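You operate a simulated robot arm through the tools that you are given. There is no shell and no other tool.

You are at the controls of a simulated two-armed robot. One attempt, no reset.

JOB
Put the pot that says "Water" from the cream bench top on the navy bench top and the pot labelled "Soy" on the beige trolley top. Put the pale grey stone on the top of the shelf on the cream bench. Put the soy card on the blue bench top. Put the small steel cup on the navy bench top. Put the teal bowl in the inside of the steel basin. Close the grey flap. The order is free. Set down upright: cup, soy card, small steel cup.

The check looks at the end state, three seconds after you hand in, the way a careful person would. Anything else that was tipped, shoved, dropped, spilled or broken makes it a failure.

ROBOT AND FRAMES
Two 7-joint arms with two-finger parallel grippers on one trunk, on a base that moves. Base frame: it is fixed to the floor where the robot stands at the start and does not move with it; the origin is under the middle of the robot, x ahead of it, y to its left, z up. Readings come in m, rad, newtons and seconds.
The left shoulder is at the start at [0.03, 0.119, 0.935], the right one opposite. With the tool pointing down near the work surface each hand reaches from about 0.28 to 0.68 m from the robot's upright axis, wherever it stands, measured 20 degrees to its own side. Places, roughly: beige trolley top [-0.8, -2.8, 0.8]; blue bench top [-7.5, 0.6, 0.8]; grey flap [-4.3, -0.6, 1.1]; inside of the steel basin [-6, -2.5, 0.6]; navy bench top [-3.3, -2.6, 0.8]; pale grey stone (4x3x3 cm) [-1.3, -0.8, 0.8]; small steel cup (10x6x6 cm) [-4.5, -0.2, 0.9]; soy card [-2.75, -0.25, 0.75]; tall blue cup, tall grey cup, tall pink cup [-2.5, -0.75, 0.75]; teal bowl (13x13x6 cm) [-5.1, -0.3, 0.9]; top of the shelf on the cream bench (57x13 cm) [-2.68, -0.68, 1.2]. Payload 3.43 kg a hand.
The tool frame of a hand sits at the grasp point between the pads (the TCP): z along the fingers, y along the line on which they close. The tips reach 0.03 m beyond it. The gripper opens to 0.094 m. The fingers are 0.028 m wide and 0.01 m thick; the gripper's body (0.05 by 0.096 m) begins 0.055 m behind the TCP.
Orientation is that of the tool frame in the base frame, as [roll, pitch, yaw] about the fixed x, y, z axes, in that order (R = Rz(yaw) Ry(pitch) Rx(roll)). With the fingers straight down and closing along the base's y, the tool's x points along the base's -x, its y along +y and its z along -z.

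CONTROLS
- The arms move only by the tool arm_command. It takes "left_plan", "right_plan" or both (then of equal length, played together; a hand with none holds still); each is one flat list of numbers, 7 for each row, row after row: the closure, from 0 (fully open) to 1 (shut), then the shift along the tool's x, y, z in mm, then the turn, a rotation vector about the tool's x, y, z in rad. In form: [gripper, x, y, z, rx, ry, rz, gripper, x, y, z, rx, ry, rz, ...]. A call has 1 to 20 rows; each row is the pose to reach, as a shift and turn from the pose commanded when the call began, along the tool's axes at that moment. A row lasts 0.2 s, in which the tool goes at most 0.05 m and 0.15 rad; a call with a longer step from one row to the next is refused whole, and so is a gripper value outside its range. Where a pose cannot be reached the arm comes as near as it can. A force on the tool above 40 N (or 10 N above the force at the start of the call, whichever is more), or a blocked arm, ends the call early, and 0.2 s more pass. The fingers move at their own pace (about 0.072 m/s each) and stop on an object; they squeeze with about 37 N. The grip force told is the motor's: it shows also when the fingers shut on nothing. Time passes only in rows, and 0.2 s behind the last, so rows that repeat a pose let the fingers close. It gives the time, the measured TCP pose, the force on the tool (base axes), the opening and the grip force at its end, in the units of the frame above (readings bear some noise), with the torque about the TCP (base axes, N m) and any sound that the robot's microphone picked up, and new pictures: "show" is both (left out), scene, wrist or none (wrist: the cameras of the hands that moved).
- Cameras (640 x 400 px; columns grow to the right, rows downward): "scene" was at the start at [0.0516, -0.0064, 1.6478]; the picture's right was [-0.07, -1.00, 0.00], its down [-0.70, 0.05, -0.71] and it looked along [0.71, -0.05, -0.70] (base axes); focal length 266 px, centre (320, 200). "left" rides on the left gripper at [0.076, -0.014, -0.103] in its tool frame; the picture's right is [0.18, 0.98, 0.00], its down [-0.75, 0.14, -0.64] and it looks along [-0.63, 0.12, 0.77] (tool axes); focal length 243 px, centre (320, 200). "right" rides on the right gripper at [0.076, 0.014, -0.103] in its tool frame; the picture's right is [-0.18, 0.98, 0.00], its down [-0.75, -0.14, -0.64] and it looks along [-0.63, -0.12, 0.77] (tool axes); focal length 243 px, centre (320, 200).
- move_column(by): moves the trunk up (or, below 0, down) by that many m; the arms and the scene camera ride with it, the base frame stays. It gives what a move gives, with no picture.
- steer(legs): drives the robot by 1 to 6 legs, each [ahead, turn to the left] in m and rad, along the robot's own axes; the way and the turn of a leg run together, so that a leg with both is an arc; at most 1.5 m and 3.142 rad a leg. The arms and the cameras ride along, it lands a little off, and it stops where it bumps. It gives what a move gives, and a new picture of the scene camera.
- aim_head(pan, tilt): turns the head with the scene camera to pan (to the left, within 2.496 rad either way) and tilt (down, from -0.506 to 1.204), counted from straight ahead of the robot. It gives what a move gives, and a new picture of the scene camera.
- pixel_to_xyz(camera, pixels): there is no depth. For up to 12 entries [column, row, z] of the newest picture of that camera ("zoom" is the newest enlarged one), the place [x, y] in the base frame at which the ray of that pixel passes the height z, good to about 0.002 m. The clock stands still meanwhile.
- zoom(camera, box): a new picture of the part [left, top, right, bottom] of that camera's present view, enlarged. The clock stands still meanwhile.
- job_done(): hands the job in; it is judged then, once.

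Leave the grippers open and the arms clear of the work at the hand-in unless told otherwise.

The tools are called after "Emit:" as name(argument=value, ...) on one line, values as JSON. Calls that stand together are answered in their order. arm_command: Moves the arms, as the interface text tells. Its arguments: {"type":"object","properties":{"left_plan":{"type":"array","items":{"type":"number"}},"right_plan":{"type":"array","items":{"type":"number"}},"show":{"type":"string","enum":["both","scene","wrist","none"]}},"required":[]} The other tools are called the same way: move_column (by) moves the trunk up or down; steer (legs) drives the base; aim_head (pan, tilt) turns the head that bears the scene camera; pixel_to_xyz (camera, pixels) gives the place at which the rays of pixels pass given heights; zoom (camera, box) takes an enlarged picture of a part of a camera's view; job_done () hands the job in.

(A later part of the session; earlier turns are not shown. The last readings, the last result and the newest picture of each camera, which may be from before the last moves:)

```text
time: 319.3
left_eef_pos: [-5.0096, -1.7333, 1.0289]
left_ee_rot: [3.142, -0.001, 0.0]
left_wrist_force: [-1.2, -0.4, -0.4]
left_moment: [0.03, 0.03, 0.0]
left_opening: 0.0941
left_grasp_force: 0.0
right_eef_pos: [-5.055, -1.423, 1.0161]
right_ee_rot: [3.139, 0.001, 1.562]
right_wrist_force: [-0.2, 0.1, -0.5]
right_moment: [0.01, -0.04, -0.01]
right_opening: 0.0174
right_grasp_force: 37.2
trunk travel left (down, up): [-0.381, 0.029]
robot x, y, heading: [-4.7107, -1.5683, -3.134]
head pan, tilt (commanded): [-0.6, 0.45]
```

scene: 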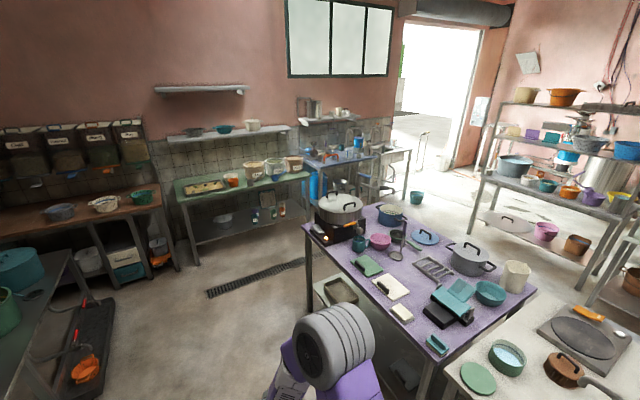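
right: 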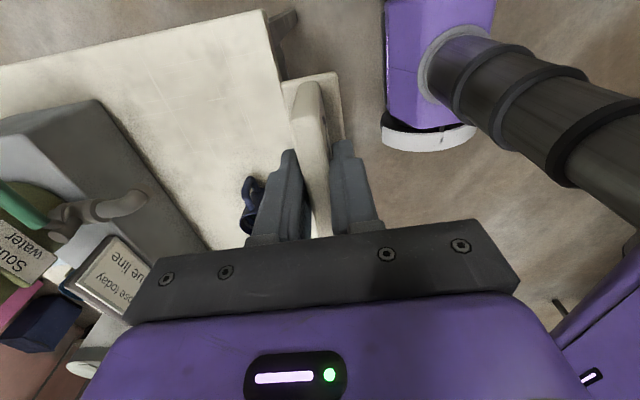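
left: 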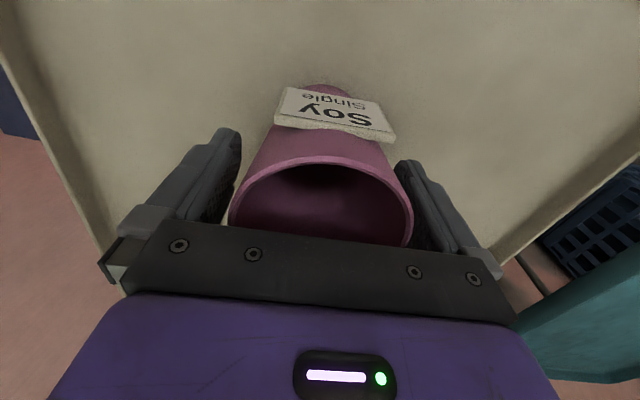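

The corridor is 1.2 m wide: fine. I zoom at the blue bench to see its layout.

Emit:
zoom(camera="scene", box=[270, 100, 430, 230])

Emit:
steer(legs=[[1.5, 0], [0.57, 0], [0, -1.57]])

Emit:
aim_head(pan=0.5, tilt=0.5)

```text
3.08 times, centred on (350, 165) of scene
```

zoom: 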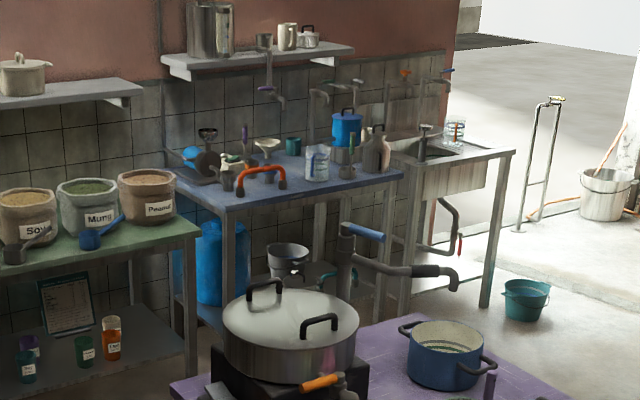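

```text
time: 333.3
left_eef_pos: [-6.9258, -1.261, 1.0265]
left_ee_rot: [3.141, 0.001, -1.568]
left_wrist_force: [-0.1, -0.6, 0.3]
left_moment: [-0.03, -0.02, -0.02]
left_opening: 0.094
left_grasp_force: 0.1
right_eef_pos: [-6.6162, -1.2153, 1.016]
right_ee_rot: [3.139, 0.0, -0.008]
right_wrist_force: [0.7, -0.3, -0.9]
right_moment: [-0.01, 0.01, 0.0]
right_opening: 0.0171
right_grasp_force: 37.2
trunk travel left (down, up): [-0.381, 0.029]
robot x, y, heading: [-6.7602, -1.5649, 1.581]
head pan, tilt (commanded): [-0.6, 0.45]
```

scene: 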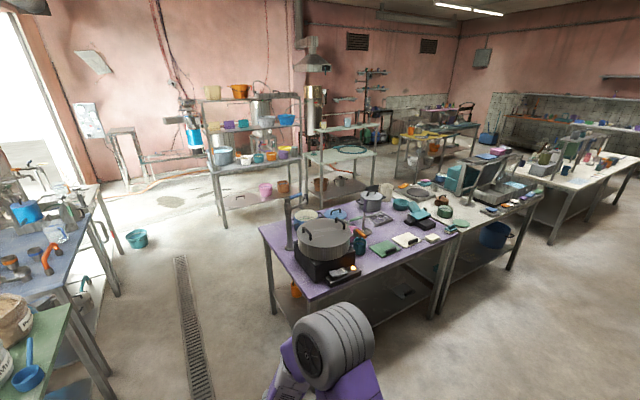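

```text
time: 334.6
left_eef_pos: [-6.9256, -1.2615, 1.0269]
left_ee_rot: [-3.141, 0.0, -1.568]
left_wrist_force: [0.3, 0.8, 0.6]
left_moment: [-0.01, -0.01, 0.03]
left_opening: 0.094
left_grasp_force: 0.0
right_eef_pos: [-6.6167, -1.216, 1.0156]
right_ee_rot: [3.14, 0.002, -0.007]
right_wrist_force: [-0.2, -0.6, 0.6]
right_moment: [-0.01, 0.01, -0.02]
right_opening: 0.0177
right_grasp_force: 36.9
trunk travel left (down, up): [-0.381, 0.029]
robot x, y, heading: [-6.7576, -1.5617, 1.571]
head pan, tilt (commanded): [0.499, 0.499]
```

scene: 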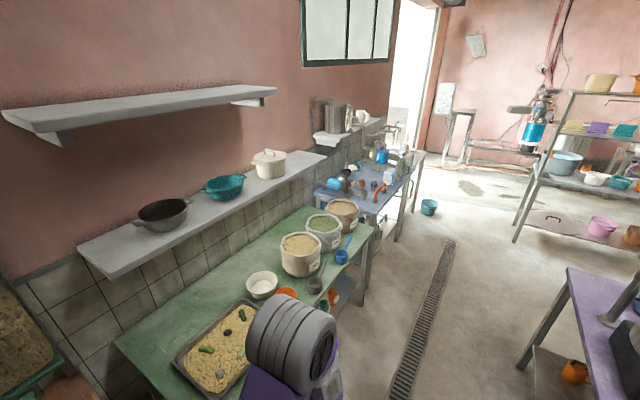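

I drive north along the corridor to about y≈0.5 and then turn to face the blue bench.

Emit:
steer(legs=[[1.5, 0], [0.5, 0], [0, 1.57]])

Emit:
aim_head(pan=0.0, tilt=0.7)

```text
time: 348.5
left_eef_pos: [-7.0753, 0.2677, 1.0279]
left_ee_rot: [3.142, -0.001, 0.019]
left_wrist_force: [0.5, -0.2, 0.1]
left_moment: [0.02, 0.03, -0.01]
left_opening: 0.0939
left_grasp_force: 0.0
right_eef_pos: [-7.1258, 0.5777, 1.0153]
right_ee_rot: [-3.141, -0.002, 1.583]
right_wrist_force: [-0.1, -0.4, -0.3]
right_moment: [0.01, -0.01, 0.01]
right_opening: 0.0174
right_grasp_force: 37.0
trunk travel left (down, up): [-0.381, 0.029]
robot x, y, heading: [-6.7719, 0.438, -3.118]
head pan, tilt (commanded): [0.499, 0.499]
```

scene: 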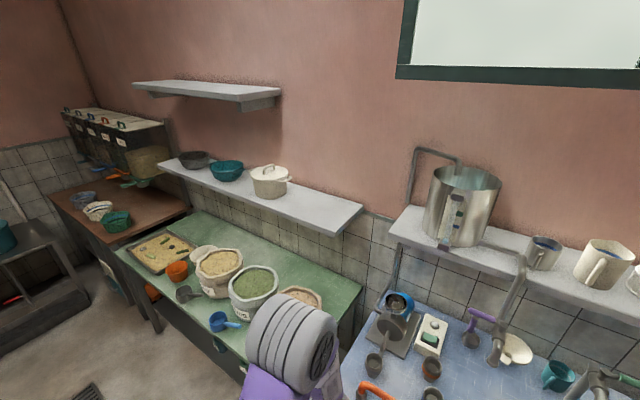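

```text
time: 349.4
left_eef_pos: [-7.075, 0.2689, 1.0272]
left_ee_rot: [-3.141, 0.0, 0.017]
left_wrist_force: [0.3, 0.4, 0.5]
left_moment: [0.03, 0.01, -0.01]
left_opening: 0.0938
left_grasp_force: 0.1
right_eef_pos: [-7.1268, 0.5771, 1.0174]
right_ee_rot: [-3.142, 0.0, 1.583]
right_wrist_force: [-1.2, -0.6, -0.5]
right_moment: [-0.03, -0.01, 0.0]
right_opening: 0.0174
right_grasp_force: 36.6
trunk travel left (down, up): [-0.381, 0.029]
robot x, y, heading: [-6.7747, 0.4396, -3.121]
head pan, tilt (commanded): [0.0, 0.7]
```

scene: 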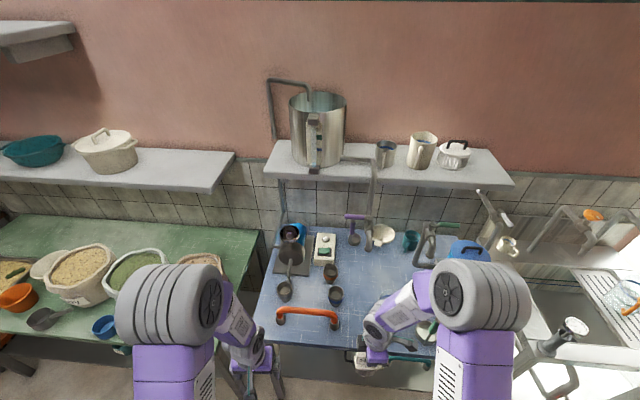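

Emit:
zoom(camera="scene", box=[240, 200, 500, 370])

Emit:
pixel_to_xyz(camera="scene", pixels=[[253, 311, 0.82], [440, 357, 0.82], [275, 225, 0.82], [370, 290, 0.82], [336, 300, 0.82], [306, 318, 0.82], [331, 280, 0.82], [380, 240, 0.82], [350, 325, 0.82], [370, 310, 0.82]])

```text
2.35 times, centred on (370, 285) of scene
```

zoom: 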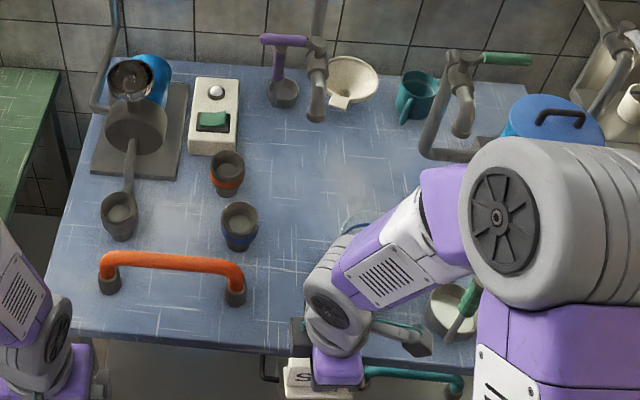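

```text
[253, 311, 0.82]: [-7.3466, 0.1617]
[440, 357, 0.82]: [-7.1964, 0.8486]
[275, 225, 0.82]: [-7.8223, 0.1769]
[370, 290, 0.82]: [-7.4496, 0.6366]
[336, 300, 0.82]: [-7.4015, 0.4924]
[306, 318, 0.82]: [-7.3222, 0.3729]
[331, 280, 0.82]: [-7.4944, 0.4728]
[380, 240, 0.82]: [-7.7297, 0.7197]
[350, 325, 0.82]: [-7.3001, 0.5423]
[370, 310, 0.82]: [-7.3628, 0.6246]
```

The right forearm hides part of the bench. I use the right wrist camera too.

Emit:
zoom(camera="right", box=[0, 0, 640, 400])

Emit:
zoom(camera="left", box=[0, 0, 640, 400])

```text
1.00 times, centred on (320, 200) of right (not enlarged: the box is as wide or as high as the picture)
```

zoom: 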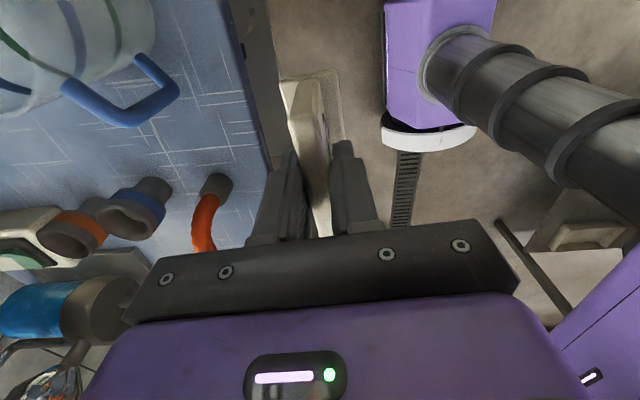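

```text
1.00 times, centred on (320, 200) of left (not enlarged: the box is as wide or as high as the picture)
```

zoom: 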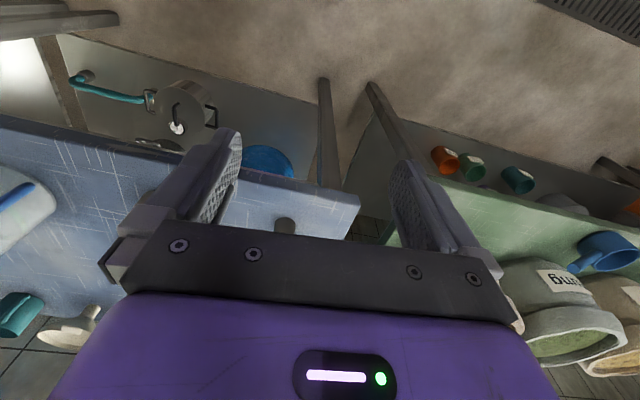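

Emit:
pixel_to_xyz(camera="right", pixels=[[0, 0, 0.8]])

Emit:
pixel_to_xyz(camera="zoom", pixels=[[0, 0, 0.8]])

Emit:
arm_command(right_plan=[1, 0, 15, 0, 0, 0, 0, 1, 0, 30, 0, 0, 0, 0], show="both")

```text
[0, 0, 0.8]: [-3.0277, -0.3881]
```

```text
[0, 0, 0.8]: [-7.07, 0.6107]
```

```text
time: 350.0
left_eef_pos: [-7.0755, 0.2676, 1.0276]
left_ee_rot: [-3.141, 0.0, 0.021]
left_wrist_force: [-1.1, -1.1, -0.2]
left_moment: [0.02, -0.01, -0.02]
left_opening: 0.0942
left_grasp_force: 0.1
right_eef_pos: [-7.0953, 0.5784, 1.0162]
right_ee_rot: [-3.141, 0.0, 1.583]
right_wrist_force: [0.0, 0.2, -1.1]
right_moment: [0.0, 0.01, -0.01]
right_opening: 0.0176
right_grasp_force: 37.4
trunk travel left (down, up): [-0.381, 0.029]
robot x, y, heading: [-6.7782, 0.4401, -3.124]
head pan, tilt (commanded): [0.0, 0.7]
```

scene: 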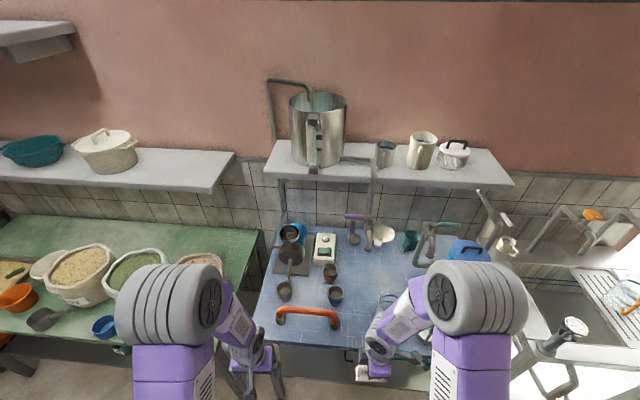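
right: 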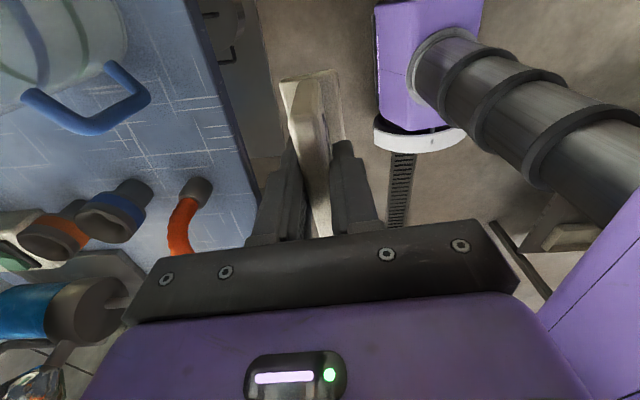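

Emit:
pixel_to_xyz(camera="right", pixels=[[255, 190, 0.8], [190, 20, 0.8], [150, 97, 0.88], [100, 130, 0.88], [197, 185, 0.8], [130, 190, 0.8], [140, 200, 0.8], [180, 130, 0.8], [210, 100, 0.8], [125, 20, 0.8], [25, 85, 0.8], [100, 240, 0.8]])

Emit:
zoom(camera="scene", box=[300, 220, 460, 370])

```text
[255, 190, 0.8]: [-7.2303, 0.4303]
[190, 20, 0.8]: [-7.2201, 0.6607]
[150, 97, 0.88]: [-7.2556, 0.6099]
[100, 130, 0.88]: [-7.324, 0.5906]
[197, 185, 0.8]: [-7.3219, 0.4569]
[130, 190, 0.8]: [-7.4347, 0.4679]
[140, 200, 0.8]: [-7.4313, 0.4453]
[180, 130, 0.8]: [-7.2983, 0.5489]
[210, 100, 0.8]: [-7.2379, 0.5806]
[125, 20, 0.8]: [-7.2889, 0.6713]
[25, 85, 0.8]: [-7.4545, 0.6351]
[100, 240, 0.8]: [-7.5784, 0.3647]
```

```text
2.67 times, centred on (380, 295) of scene
```

zoom: 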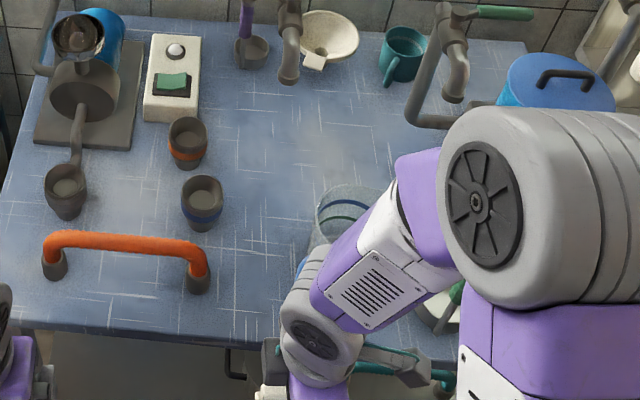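

A glass jug with a blue handle stands behind my forearm. A good free area is in the middle back of the blue bench, around zoom (285,145), between the two small cups, the taps and the jug. I drive 0.12 m closer and re-measure.

Emit:
steer(legs=[[0.12, 0]])

Emit:
aim_head(pan=-0.15, tilt=0.85)

Emit:
zoom(camera="scene", box=[220, 150, 440, 330])

```text
time: 351.2
left_eef_pos: [-7.192, 0.2655, 1.028]
left_ee_rot: [-3.141, -0.001, 0.022]
left_wrist_force: [0.3, 0.6, 0.0]
left_moment: [0.02, -0.01, -0.01]
left_opening: 0.0941
left_grasp_force: 0.1
right_eef_pos: [-7.2119, 0.5748, 1.0171]
right_ee_rot: [3.14, 0.0, 1.582]
right_wrist_force: [0.5, 0.0, -0.9]
right_moment: [-0.03, 0.05, -0.01]
right_opening: 0.0174
right_grasp_force: 37.5
trunk travel left (down, up): [-0.381, 0.029]
robot x, y, heading: [-6.8922, 0.4367, -3.121]
head pan, tilt (commanded): [0.0, 0.7]
```

scene: 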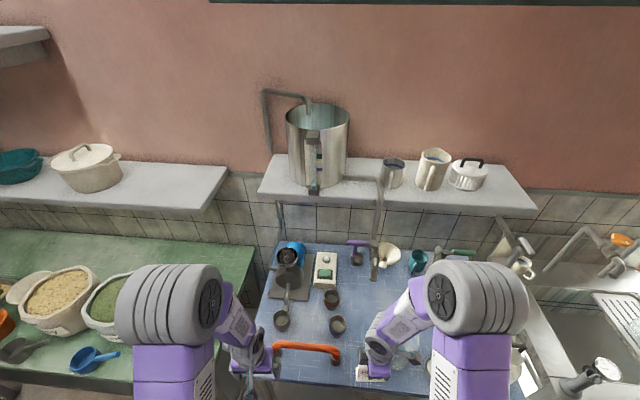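

```text
time: 351.9
left_eef_pos: [-7.1908, 0.2643, 1.0276]
left_ee_rot: [-3.141, -0.001, 0.02]
left_wrist_force: [-0.4, -0.1, 0.3]
left_moment: [0.0, 0.0, 0.01]
left_opening: 0.0937
left_grasp_force: 0.0
right_eef_pos: [-7.2119, 0.5745, 1.0161]
right_ee_rot: [3.138, 0.001, 1.583]
right_wrist_force: [-0.6, -0.6, -1.0]
right_moment: [0.02, 0.0, -0.03]
right_opening: 0.0175
right_grasp_force: 37.1
trunk travel left (down, up): [-0.381, 0.029]
robot x, y, heading: [-6.8913, 0.4344, -3.119]
head pan, tilt (commanded): [-0.15, 0.85]
```

scene: 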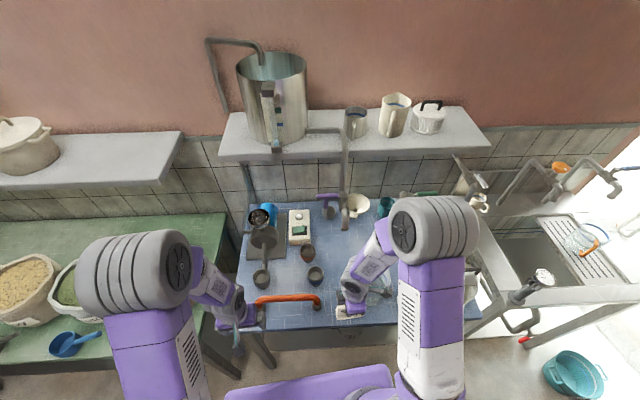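

```text
2.22 times, centred on (330, 240) of scene
```

zoom: 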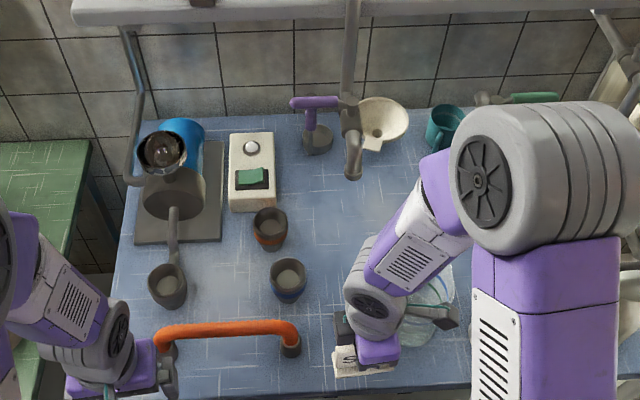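

Emit:
pixel_to_xyz(camera="zoom", pixels=[[335, 225, 0.81], [270, 245, 0.81], [288, 297, 0.81], [353, 180, 0.81], [353, 178, 0.95], [400, 310, 0.81], [405, 250, 0.9], [291, 350, 0.81], [320, 145, 0.81], [440, 385, 0.81], [200, 395, 0.81], [370, 120, 0.81]])

```text
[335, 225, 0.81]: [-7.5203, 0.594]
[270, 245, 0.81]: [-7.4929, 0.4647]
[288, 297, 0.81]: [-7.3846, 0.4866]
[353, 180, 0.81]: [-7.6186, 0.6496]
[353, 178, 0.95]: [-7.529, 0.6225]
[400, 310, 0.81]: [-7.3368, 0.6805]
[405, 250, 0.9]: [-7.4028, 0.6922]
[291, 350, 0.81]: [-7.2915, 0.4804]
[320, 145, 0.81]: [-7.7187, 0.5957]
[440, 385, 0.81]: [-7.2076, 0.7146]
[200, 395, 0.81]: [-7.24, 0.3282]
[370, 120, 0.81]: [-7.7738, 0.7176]
```

Emit:
pixel_to_xyz(camera="zoom", pixels=[[228, 285, 0.81], [188, 290, 0.81], [268, 290, 0.81], [180, 243, 0.81], [222, 243, 0.81], [252, 240, 0.81], [225, 330, 0.87], [165, 362, 0.81], [187, 275, 0.88], [270, 268, 0.88]])

Emit:
zoom(camera="scene", box=[230, 190, 350, 320])

```text
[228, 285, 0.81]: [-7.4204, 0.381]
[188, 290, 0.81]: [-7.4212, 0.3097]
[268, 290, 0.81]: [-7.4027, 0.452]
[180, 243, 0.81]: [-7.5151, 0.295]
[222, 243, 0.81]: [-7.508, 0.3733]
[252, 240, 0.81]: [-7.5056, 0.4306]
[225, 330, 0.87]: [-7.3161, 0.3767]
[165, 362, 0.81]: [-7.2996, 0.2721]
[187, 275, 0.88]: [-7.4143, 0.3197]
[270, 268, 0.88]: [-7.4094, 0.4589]
```

```text
3.08 times, centred on (290, 255) of scene
```

zoom: 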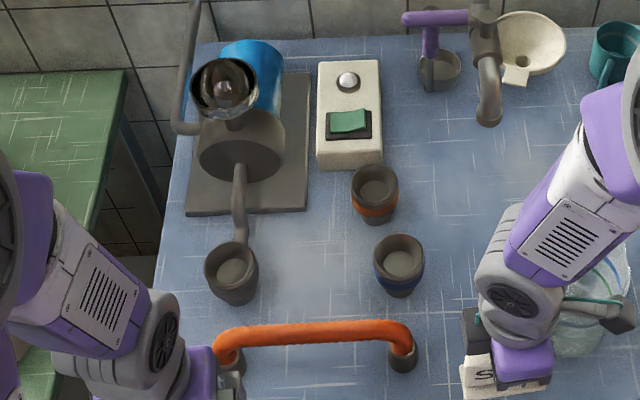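

A free patch lies between the two cups at about (−7.42, 0.385), bounded by cups at y≈0.32 and 0.455, the machine plate and the orange handle. The tap spout hangs at roughly (−7.46, 0.60, 1.06), so I avoid the other spot. I first draw the left hand back, then bring the card above the patch.

Emit:
arm_command(left_plan=[0, 33, 0, 0, 0, 0, 0, 0, 66, 0, 0, 0, 0, 0, 0, 90, 0, 0, 0, 0, 0, 0, 90, 0, 0, 0, 0, 0], show="none")

Emit:
arm_command(right_plan=[1, -24, -27, -2, 0, 0, 0, 1, -47, -54, -4, 0, 0, 0, 1, -70, -81, -4, 0, 0, 0, 1, -94, -108, -4, 0, 0, 0, 1, -117, -135, -4, 0, 0, 0, 1, -140, -162, -4, 0, 0, 0, 1, -164, -189, 0, 0, 0, 0, 1, -187, -215, 10, 0, 0, 0, 1, -187, -215, 10, 0, 0, 0], show="both")

```text
time: 352.9
left_eef_pos: [-7.1605, 0.2664, 1.0244]
left_ee_rot: [3.141, -0.002, 0.02]
left_wrist_force: [-0.7, -0.7, 0.4]
left_moment: [0.01, 0.02, 0.0]
left_opening: 0.0939
left_grasp_force: 0.1
left hand out of reach, approached as far as the arm can: row 1, 2, 3, 4
right_eef_pos: [-7.2114, 0.5749, 1.0157]
right_ee_rot: [3.14, 0.001, 1.585]
right_wrist_force: [0.0, -0.5, -1.0]
right_moment: [-0.01, 0.01, -0.03]
right_opening: 0.0175
right_grasp_force: 37.2
trunk travel left (down, up): [-0.381, 0.029]
robot x, y, heading: [-6.8903, 0.4382, -3.116]
head pan, tilt (commanded): [-0.15, 0.85]
```

```text
time: 354.9
left_eef_pos: [-7.1599, 0.2662, 1.0258]
left_ee_rot: [3.141, -0.001, 0.021]
left_wrist_force: [-0.1, -0.1, -0.8]
left_moment: [0.02, -0.02, -0.01]
left_opening: 0.0941
left_grasp_force: 0.1
right_eef_pos: [-7.4239, 0.3856, 1.0051]
right_ee_rot: [3.14, 0.0, 1.584]
right_wrist_force: [-0.3, 0.0, -1.3]
right_moment: [-0.01, -0.01, 0.01]
right_opening: 0.0174
right_grasp_force: 37.0
trunk travel left (down, up): [-0.381, 0.029]
robot x, y, heading: [-6.8902, 0.437, -3.116]
head pan, tilt (commanded): [-0.15, 0.85]
```

scene: 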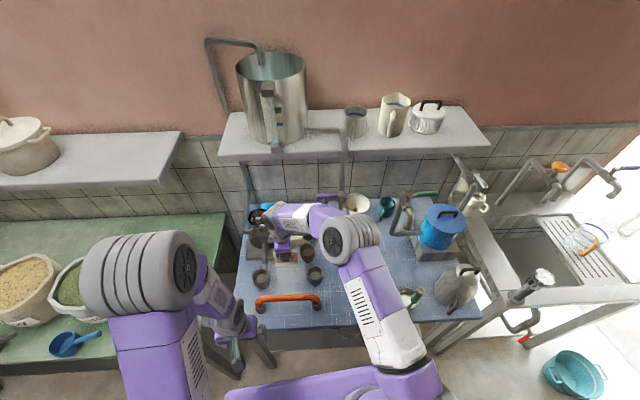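
right: 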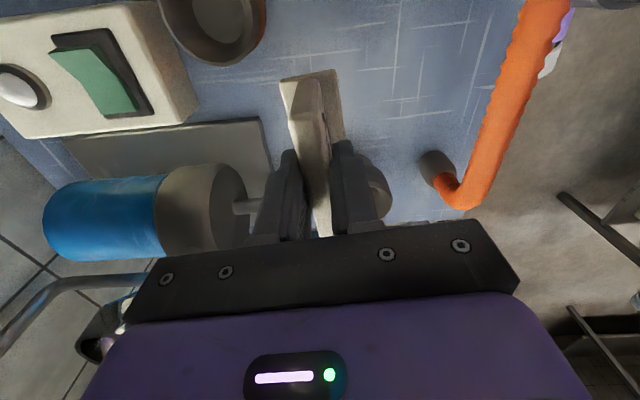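

Emit:
zoom(camera="right", box=[150, 0, 470, 220])

Emit:
pixel_to_xyz(camera="right", pixels=[[368, 155, 0.885], [392, 195, 0.885], [215, 65, 0.885], [235, 66, 0.885], [265, 10, 0.885], [420, 160, 0.81], [250, 205, 0.93], [265, 120, 0.82]])

```text
1.82 times, centred on (310, 110) of right
```

zoom: 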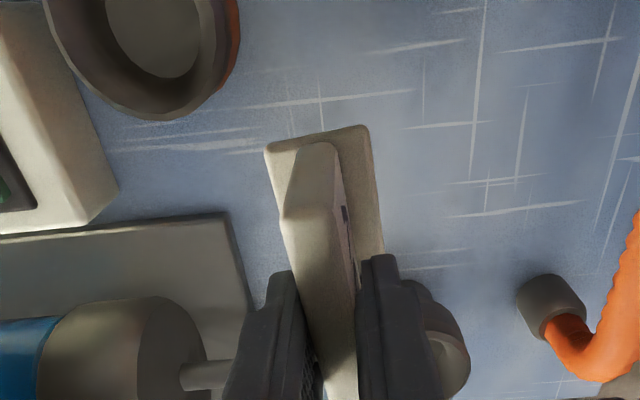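

```text
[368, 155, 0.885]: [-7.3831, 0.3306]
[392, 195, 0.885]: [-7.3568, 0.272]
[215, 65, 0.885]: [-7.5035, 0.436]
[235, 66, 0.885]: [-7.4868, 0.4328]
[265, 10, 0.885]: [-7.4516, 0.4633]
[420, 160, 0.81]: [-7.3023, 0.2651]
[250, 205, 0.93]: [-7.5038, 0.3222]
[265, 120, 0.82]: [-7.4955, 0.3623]
```

Neighbouring cups: brown one's edge at y≈0.327, others at y>0.43. I shift the card 8 mm north and lower to about 15 mm above the bench.

Emit:
arm_command(right_plan=[1, 4, 0, 20, 0, 0, 0, 1, 8, 0, 45, 0, 0, 0, 1, 8, 0, 75, 0, 0, 0, 1, 8, 0, 105, 0, 0, 0, 1, 8, 0, 125, 0, 0, 0, 1, 8, 0, 125, 0, 0, 0], show="both")

Emit:
zoom(camera="right", box=[150, 0, 470, 220])

```text
time: 356.1
left_eef_pos: [-7.1611, 0.2661, 1.0247]
left_ee_rot: [-3.14, -0.001, 0.021]
left_wrist_force: [-0.7, 0.6, -0.2]
left_moment: [-0.03, -0.03, 0.01]
left_opening: 0.0939
left_grasp_force: 0.2
right_eef_pos: [-7.4279, 0.3916, 0.8998]
right_ee_rot: [-3.131, 0.007, 1.581]
right_wrist_force: [4.2, 0.8, 14.3]
right_moment: [0.03, -0.17, 0.0]
right_opening: 0.0175
right_grasp_force: 37.2
trunk travel left (down, up): [-0.381, 0.029]
robot x, y, heading: [-6.8888, 0.4386, -3.121]
head pan, tilt (commanded): [-0.15, 0.85]
stopped in row 5 (right hand): the force on the tool passed its limit at 42 N (the readings are from after the stop); the commanded pose is now the measured one
```

scene: 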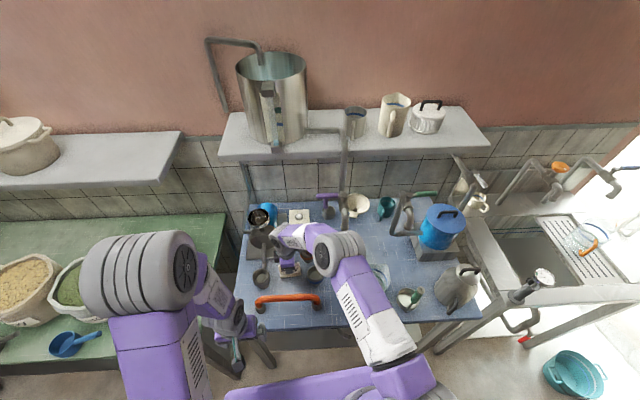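
right: 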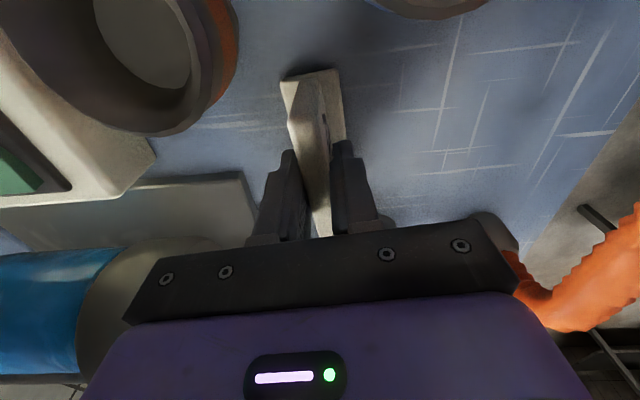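

```text
1.82 times, centred on (310, 110) of right
```

zoom: 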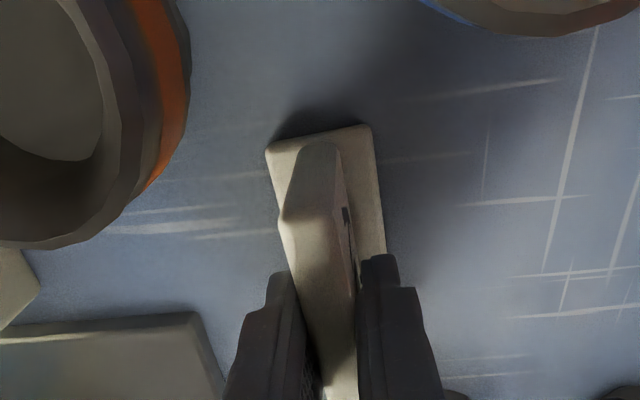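

The call stopped at 42 N with the TCP at z≈0.90, so the card's foot (5 cm below) meets a surface at z≈0.85. I check that this is the bench top and nothing else.

Emit:
zoom(camera="scene", box=[230, 200, 350, 320])

Emit:
zoom(camera="left", box=[0, 0, 640, 400])

```text
3.33 times, centred on (290, 260) of scene
```

zoom: 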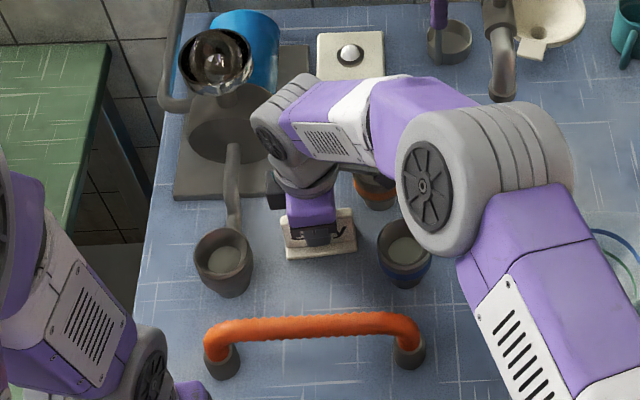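

```text
1.00 times, centred on (320, 200) of left (not enlarged: the box is as wide or as high as the picture)
```

zoom: 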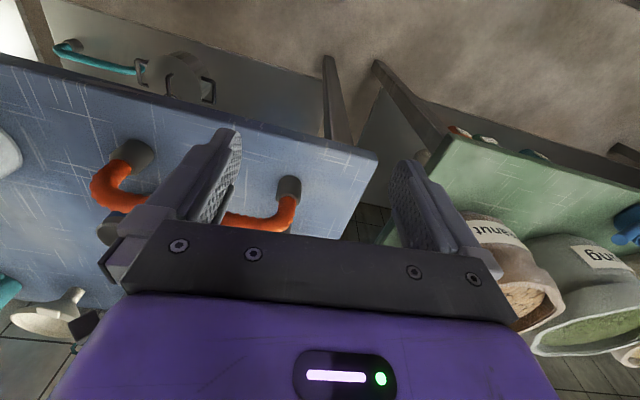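

The card's foot is flat on the bench between the cups. I ease 2 mm up and open the fingers partly (to about 5 cm).

Emit:
arm_command(right_plan=[1, 0, 0, -2, 0, 0, 0, 0.6, 0, 0, -2, 0, 0, 0, 0.47, 0, 0, -2, 0, 0, 0, 0.47, 0, 0, -2, 0, 0, 0], show="both")

Emit:
zoom(camera="right", box=[150, 0, 470, 220])

```text
time: 357.1
left_eef_pos: [-7.1616, 0.2655, 1.0244]
left_ee_rot: [3.142, 0.0, 0.02]
left_wrist_force: [0.1, 0.4, 0.8]
left_moment: [-0.01, -0.01, -0.04]
left_opening: 0.094
left_grasp_force: 0.0
right_eef_pos: [-7.4271, 0.3914, 0.9007]
right_ee_rot: [-3.133, 0.005, 1.582]
right_wrist_force: [-0.8, -0.4, -0.9]
right_moment: [-0.02, 0.03, -0.04]
right_opening: 0.0496
right_grasp_force: 0.1
trunk travel left (down, up): [-0.381, 0.029]
robot x, y, heading: [-6.8891, 0.4342, -3.124]
head pan, tilt (commanded): [-0.15, 0.85]
```

scene: 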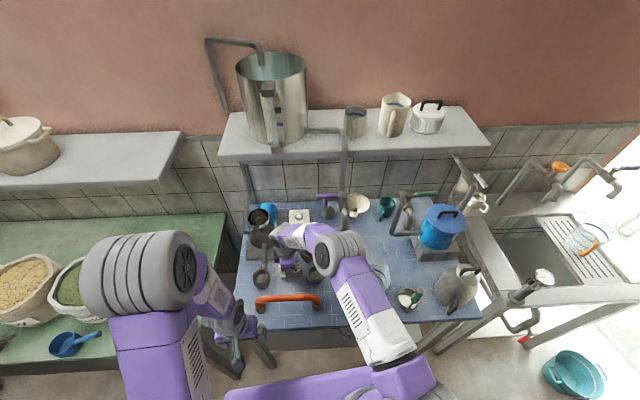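
right: 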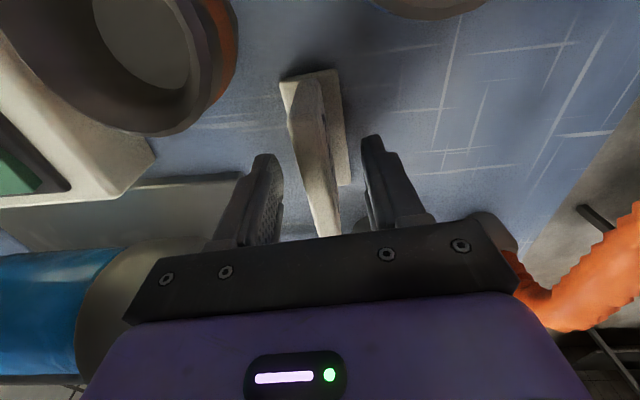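

```text
1.82 times, centred on (310, 110) of right
```

zoom: 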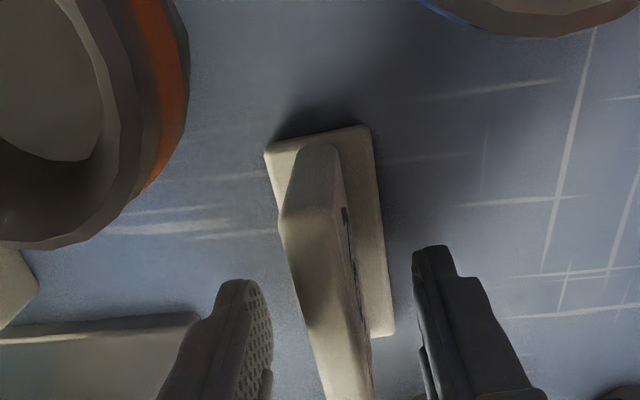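

The card stands free. I lift straight up, then draw the hand back.

Emit:
arm_command(right_plan=[0.47, 0, 0, -30, 0, 0, 0, 0.47, 0, 0, -65, 0, 0, 0, 0.47, 0, 0, -100, 0, 0, 0, 0.47, 0, 0, -125, 0, 0, 0, 0.3, 25, 30, -130, 0, 0, 0, 0.2, 50, 65, -130, 0, 0, 0, 0.1, 80, 100, -130, 0, 0, 0, 0, 110, 130, -130, 0, 0, 0, 0, 140, 165, -130, 0, 0, 0, 0, 170, 200, -130, 0, 0, 0, 0, 185, 225, -130, 0, 0, 0, 0, 185, 225, -130, 0, 0, 0], show="scene")

Emit:
zoom(camera="scene", box=[230, 190, 350, 320])

```text
time: 359.7
left_eef_pos: [-7.161, 0.2664, 1.0249]
left_ee_rot: [-3.14, -0.002, 0.021]
left_wrist_force: [-1.1, 0.2, -0.1]
left_moment: [0.0, -0.01, -0.01]
left_opening: 0.0939
left_grasp_force: 0.0
right_eef_pos: [-7.2027, 0.578, 1.0276]
right_ee_rot: [-3.132, 0.005, 1.582]
right_wrist_force: [0.7, 0.2, 0.1]
right_moment: [0.02, 0.0, -0.02]
right_opening: 0.0941
right_grasp_force: 0.0
trunk travel left (down, up): [-0.381, 0.029]
robot x, y, heading: [-6.8916, 0.4363, -3.12]
head pan, tilt (commanded): [-0.15, 0.85]
```

scene: 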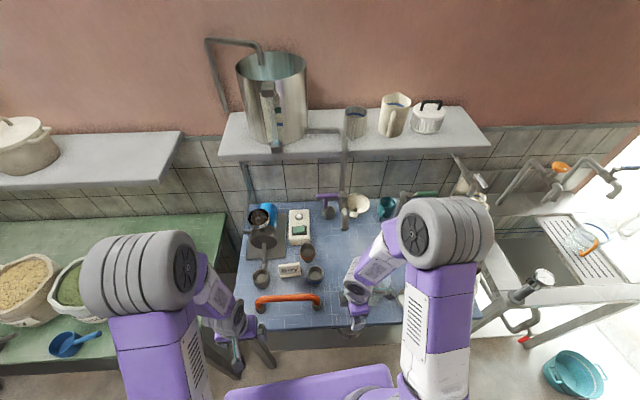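

```text
3.08 times, centred on (290, 255) of scene
```

zoom: 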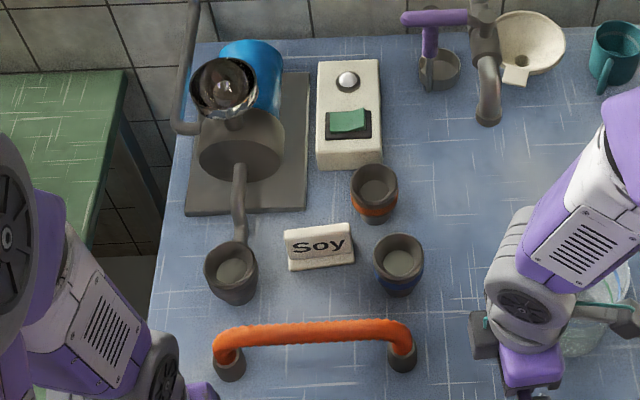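

The Soy card stands upright on the blue bench. Next: the teal bowl and steel cup from the north side. I back off, turn round (via north) and drive east along the purple bench.

Emit:
steer(legs=[[-0.3, 0], [0, -3.12], [1.3, 0]])

Emit:
aim_head(pan=-0.7, tilt=0.6)

```text
time: 375.2
left_eef_pos: [-5.0303, 0.6031, 1.0243]
left_ee_rot: [-3.141, -0.001, -3.137]
left_wrist_force: [1.5, -0.1, -0.2]
left_moment: [-0.01, 0.0, -0.01]
left_opening: 0.094
left_grasp_force: 0.0
right_eef_pos: [-4.9929, 0.2908, 1.0288]
right_ee_rot: [-3.134, 0.003, -1.577]
right_wrist_force: [0.4, -0.5, -0.8]
right_moment: [0.02, -0.01, 0.0]
right_opening: 0.0939
right_grasp_force: 0.2
trunk travel left (down, up): [-0.381, 0.029]
robot x, y, heading: [-5.3043, 0.4365, -0.0]
head pan, tilt (commanded): [-0.15, 0.85]
```

scene: 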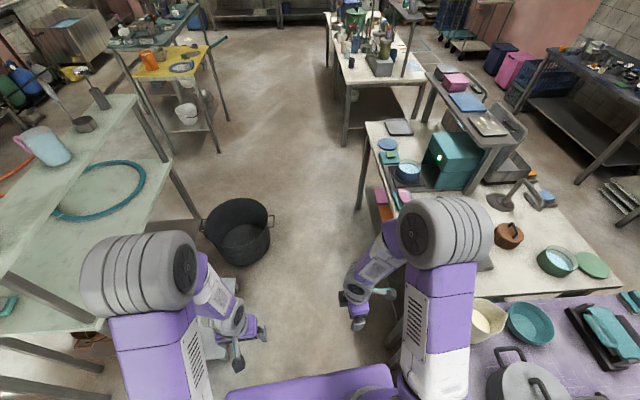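

```text
time: 376.2
left_eef_pos: [-5.0304, 0.6049, 1.0241]
left_ee_rot: [-3.141, -0.002, -3.139]
left_wrist_force: [-0.1, -0.7, -0.1]
left_moment: [-0.01, -0.01, -0.01]
left_opening: 0.0942
left_grasp_force: 0.2
right_eef_pos: [-4.9946, 0.2907, 1.0288]
right_ee_rot: [-3.131, 0.005, -1.577]
right_wrist_force: [-0.8, -0.5, -0.1]
right_moment: [0.0, 0.01, -0.03]
right_opening: 0.0941
right_grasp_force: 0.1
trunk travel left (down, up): [-0.381, 0.029]
robot x, y, heading: [-5.303, 0.4405, 0.004]
head pan, tilt (commanded): [-0.7, 0.6]
```

scene: 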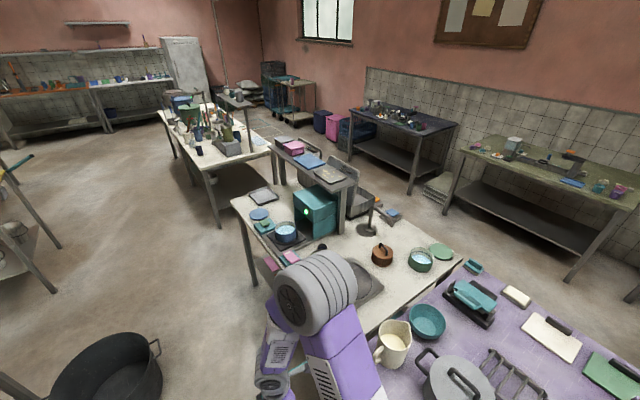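

Emit:
zoom(camera="scene", box=[230, 125, 420, 285])

Emit:
zoom(camera="scene", box=[340, 230, 520, 390])

```text
2.50 times, centred on (325, 205) of scene
```

zoom: 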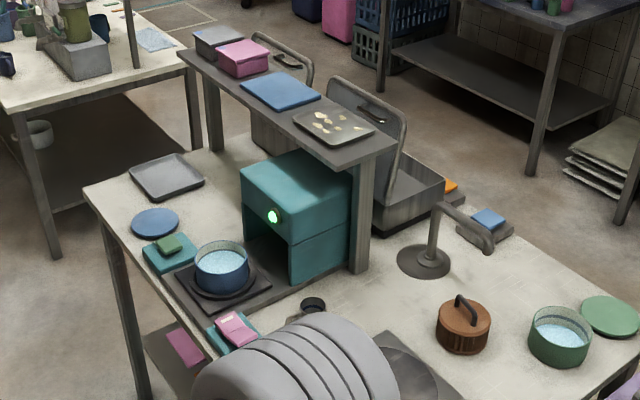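

```text
2.50 times, centred on (430, 310) of scene
```

zoom: 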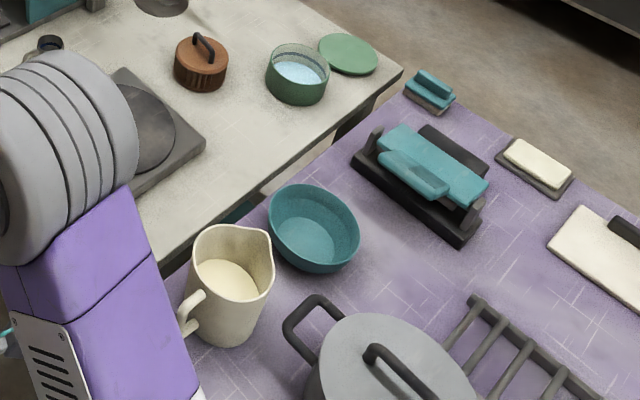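

The teal bowl is at zoom (314,222), beside a cream jug; the grey open lid (flap) of a box is south of the shelf, to be closed later from the south side. I measure the bowl, the jug and the pot.

Emit:
pixel_to_xyz(camera="zoom", pixels=[[314, 222, 0.91], [268, 222, 0.91], [360, 230, 0.91], [314, 184, 0.91], [314, 260, 0.91], [314, 262, 0.85], [274, 285, 0.95], [194, 290, 0.9], [297, 325, 0.95], [165, 275, 0.85], [230, 245, 0.98], [300, 320, 0.98]])

```text
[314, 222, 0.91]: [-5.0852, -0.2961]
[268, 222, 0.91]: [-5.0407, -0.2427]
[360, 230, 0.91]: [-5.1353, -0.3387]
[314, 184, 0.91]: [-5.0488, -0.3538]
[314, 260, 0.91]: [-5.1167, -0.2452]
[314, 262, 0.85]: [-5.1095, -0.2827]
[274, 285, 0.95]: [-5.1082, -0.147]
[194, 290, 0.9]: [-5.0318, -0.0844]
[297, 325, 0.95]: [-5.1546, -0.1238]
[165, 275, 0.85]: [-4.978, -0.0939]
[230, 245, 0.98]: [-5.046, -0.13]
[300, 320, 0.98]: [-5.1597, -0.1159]
```

The bowl's centre is about (−5.085, −0.297), rim radius 0.065; a jug (top ≈0.98) stands just north of it at (−5.06, −0.14) and a grey pot to its north-west. I will pinch the bowl's east-south-east rim with the left hand. First I raise both hands about 0.1 m and turn the right hand back to its normal orientation.

Emit:
arm_command(right_plan=[0, 0, 0, -12, 0, 0, 0.143, 0, 0, 0, -24, 0, 0, 0.286, 0, 0, 0, -36, 0, 0, 0.429, 0, 0, 0, -48, 0, 0, 0.572, 0, 0, 0, -60, 0, 0, 0.715, 0, 0, 0, -72, 0, 0, 0.858, 0, 0, 0, -84, 0, 0, 1.0, 0, 0, 0, -96, 0, 0, 1.143, 0, 0, 0, -108, 0, 0, 1.286, 0, 0, 0, -120, 0, 0, 1.43, 0, 0, 0, -120, 0, 0, 1.57, 0, 0, 0, -120, 0, 0, 1.57], left_plan=[0, 0, 0, -10, 0, 0, 0, 0, 0, 0, -20, 0, 0, 0, 0, 0, 0, -30, 0, 0, 0, 0, 0, 0, -40, 0, 0, 0, 0, 0, 0, -50, 0, 0, 0, 0, 0, 0, -60, 0, 0, 0, 0, 0, 0, -70, 0, 0, 0, 0, 0, 0, -80, 0, 0, 0, 0, 0, 0, -90, 0, 0, 0, 0, 0, 0, -100, 0, 0, 0, 0, 0, 0, -100, 0, 0, 0, 0, 0, 0, -100, 0, 0, 0], show="scene")

```text
time: 378.8
left_eef_pos: [-5.0301, 0.6035, 1.1253]
left_ee_rot: [-3.14, -0.002, -3.14]
left_wrist_force: [0.4, -0.2, 0.6]
left_moment: [-0.02, -0.03, -0.02]
left_opening: 0.0939
left_grasp_force: 0.0
right_eef_pos: [-4.9956, 0.2895, 1.1485]
right_ee_rot: [3.14, 0.009, 3.133]
right_wrist_force: [0.2, 0.3, 0.0]
right_moment: [0.01, -0.02, -0.02]
right_opening: 0.0939
right_grasp_force: 0.0
trunk travel left (down, up): [-0.381, 0.029]
robot x, y, heading: [-5.3073, 0.437, 0.002]
head pan, tilt (commanded): [-0.7, 0.6]
```

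scene: 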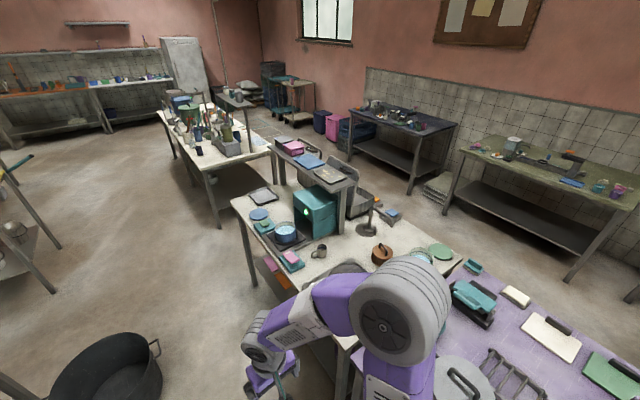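

I drive to x≈−5.14 and turn south toward the bowl.

Emit:
steer(legs=[[0.165, 0], [0, -1.57]])

Emit:
aim_head(pan=0.1, tilt=0.9)

Emit:
zoom(camera="scene", box=[200, 130, 480, 300])

```text
time: 384.1
left_eef_pos: [-4.9847, 0.1586, 1.1244]
left_ee_rot: [-3.141, -0.001, 1.545]
left_wrist_force: [-0.1, -0.1, 0.5]
left_moment: [-0.01, 0.03, -0.01]
left_opening: 0.0941
left_grasp_force: 0.1
right_eef_pos: [-5.2992, 0.134, 1.1489]
right_ee_rot: [3.139, 0.009, 1.533]
right_wrist_force: [0.3, 0.4, -0.8]
right_moment: [-0.02, 0.0, 0.02]
right_opening: 0.094
right_grasp_force: 0.0
trunk travel left (down, up): [-0.381, 0.029]
robot x, y, heading: [-5.1417, 0.4379, -1.594]
head pan, tilt (commanded): [-0.7, 0.6]
```

scene: 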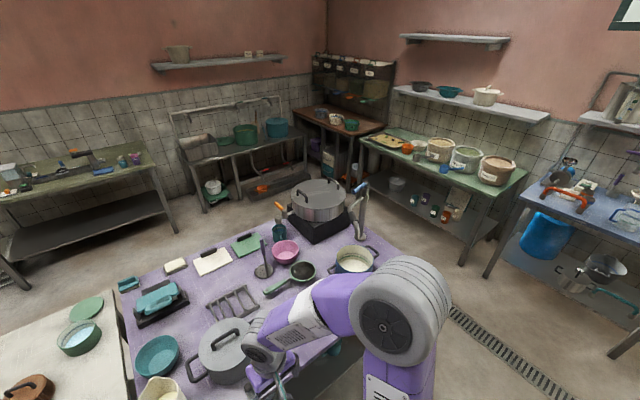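

```text
time: 385.2
left_eef_pos: [-4.9834, 0.1591, 1.1244]
left_ee_rot: [3.141, -0.001, 1.544]
left_wrist_force: [-0.4, -0.4, 0.7]
left_moment: [0.0, 0.01, 0.01]
left_opening: 0.0939
left_grasp_force: 0.1
right_eef_pos: [-5.3002, 0.1338, 1.1489]
right_ee_rot: [3.138, 0.01, 1.534]
right_wrist_force: [0.3, -1.2, 0.6]
right_moment: [-0.02, 0.02, 0.01]
right_opening: 0.0939
right_grasp_force: 0.1
trunk travel left (down, up): [-0.381, 0.029]
robot x, y, heading: [-5.1442, 0.4358, -1.593]
head pan, tilt (commanded): [0.099, 0.901]
```

scene: 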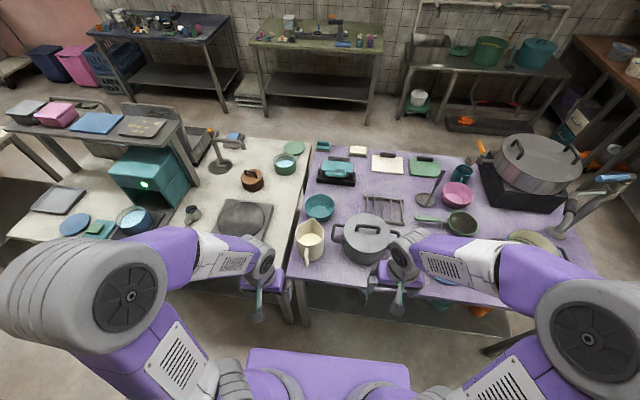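

```text
2.29 times, centred on (340, 215) of scene
```

zoom: 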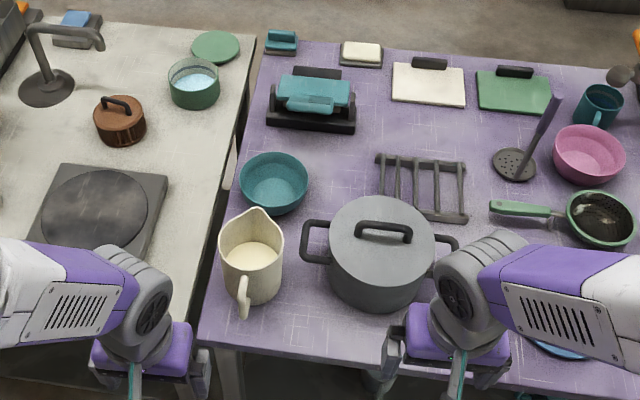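

Emit:
pixel_to_xyz(camera="zoom", pixels=[[274, 178, 0.91], [240, 180, 0.91], [309, 180, 0.91], [274, 153, 0.91], [274, 204, 0.91], [252, 210, 0.98], [285, 235, 0.96], [225, 250, 0.96], [240, 318, 0.9], [245, 112, 0.85], [305, 248, 0.93], [230, 180, 0.85]])

```text
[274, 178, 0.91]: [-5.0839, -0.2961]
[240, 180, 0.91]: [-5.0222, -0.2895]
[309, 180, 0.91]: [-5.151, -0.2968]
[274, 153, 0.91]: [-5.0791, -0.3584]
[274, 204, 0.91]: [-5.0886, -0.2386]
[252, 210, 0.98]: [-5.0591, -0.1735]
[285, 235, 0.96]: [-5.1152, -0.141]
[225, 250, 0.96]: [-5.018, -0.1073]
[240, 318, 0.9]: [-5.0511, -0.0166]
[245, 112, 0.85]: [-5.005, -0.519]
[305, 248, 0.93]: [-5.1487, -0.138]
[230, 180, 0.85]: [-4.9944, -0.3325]
```

Bowl centre (−5.086, −0.296), rim x −5.151…−5.022; jug spout at (−5.059, −0.1735). I drive 0.155 m closer and will pinch the rim at about (−5.025, −0.318) with the hand turned 0.35 rad, so the wrist camera stays clear of the jug.

Emit:
steer(legs=[[0.155, 0]])

Emit:
zoom(camera="scene", box=[200, 150, 400, 290])

```text
time: 386.6
left_eef_pos: [-4.9888, 0.007, 1.1243]
left_ee_rot: [3.141, -0.002, 1.544]
left_wrist_force: [-0.5, -0.1, 0.5]
left_moment: [0.0, 0.03, 0.01]
left_opening: 0.0938
left_grasp_force: 0.1
right_eef_pos: [-5.3036, -0.0199, 1.1482]
right_ee_rot: [3.138, 0.008, 1.533]
right_wrist_force: [0.4, -0.3, 0.6]
right_moment: [0.0, 0.02, 0.0]
right_opening: 0.094
right_grasp_force: 0.1
trunk travel left (down, up): [-0.381, 0.029]
robot x, y, heading: [-5.1509, 0.2831, -1.599]
head pan, tilt (commanded): [0.099, 0.901]
```

scene: 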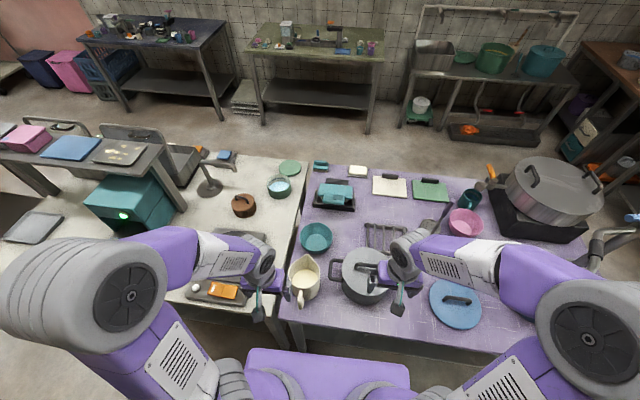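

```text
2.86 times, centred on (300, 220) of scene
```

zoom: 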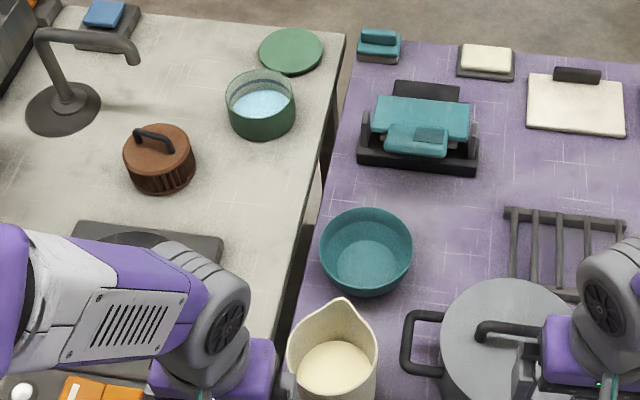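

Emit:
pixel_to_xyz(camera="zoom", pixels=[[318, 246, 0.91], [413, 248, 0.91], [365, 207, 0.91], [365, 288, 0.91], [336, 298, 0.98], [375, 340, 0.97], [290, 350, 0.97], [328, 200, 0.85]])

```text
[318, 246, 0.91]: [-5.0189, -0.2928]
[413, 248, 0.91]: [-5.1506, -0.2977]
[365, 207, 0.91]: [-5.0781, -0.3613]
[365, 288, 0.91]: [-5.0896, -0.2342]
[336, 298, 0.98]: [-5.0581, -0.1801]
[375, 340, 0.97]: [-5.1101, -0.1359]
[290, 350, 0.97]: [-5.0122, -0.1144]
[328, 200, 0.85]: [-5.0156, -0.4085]
```

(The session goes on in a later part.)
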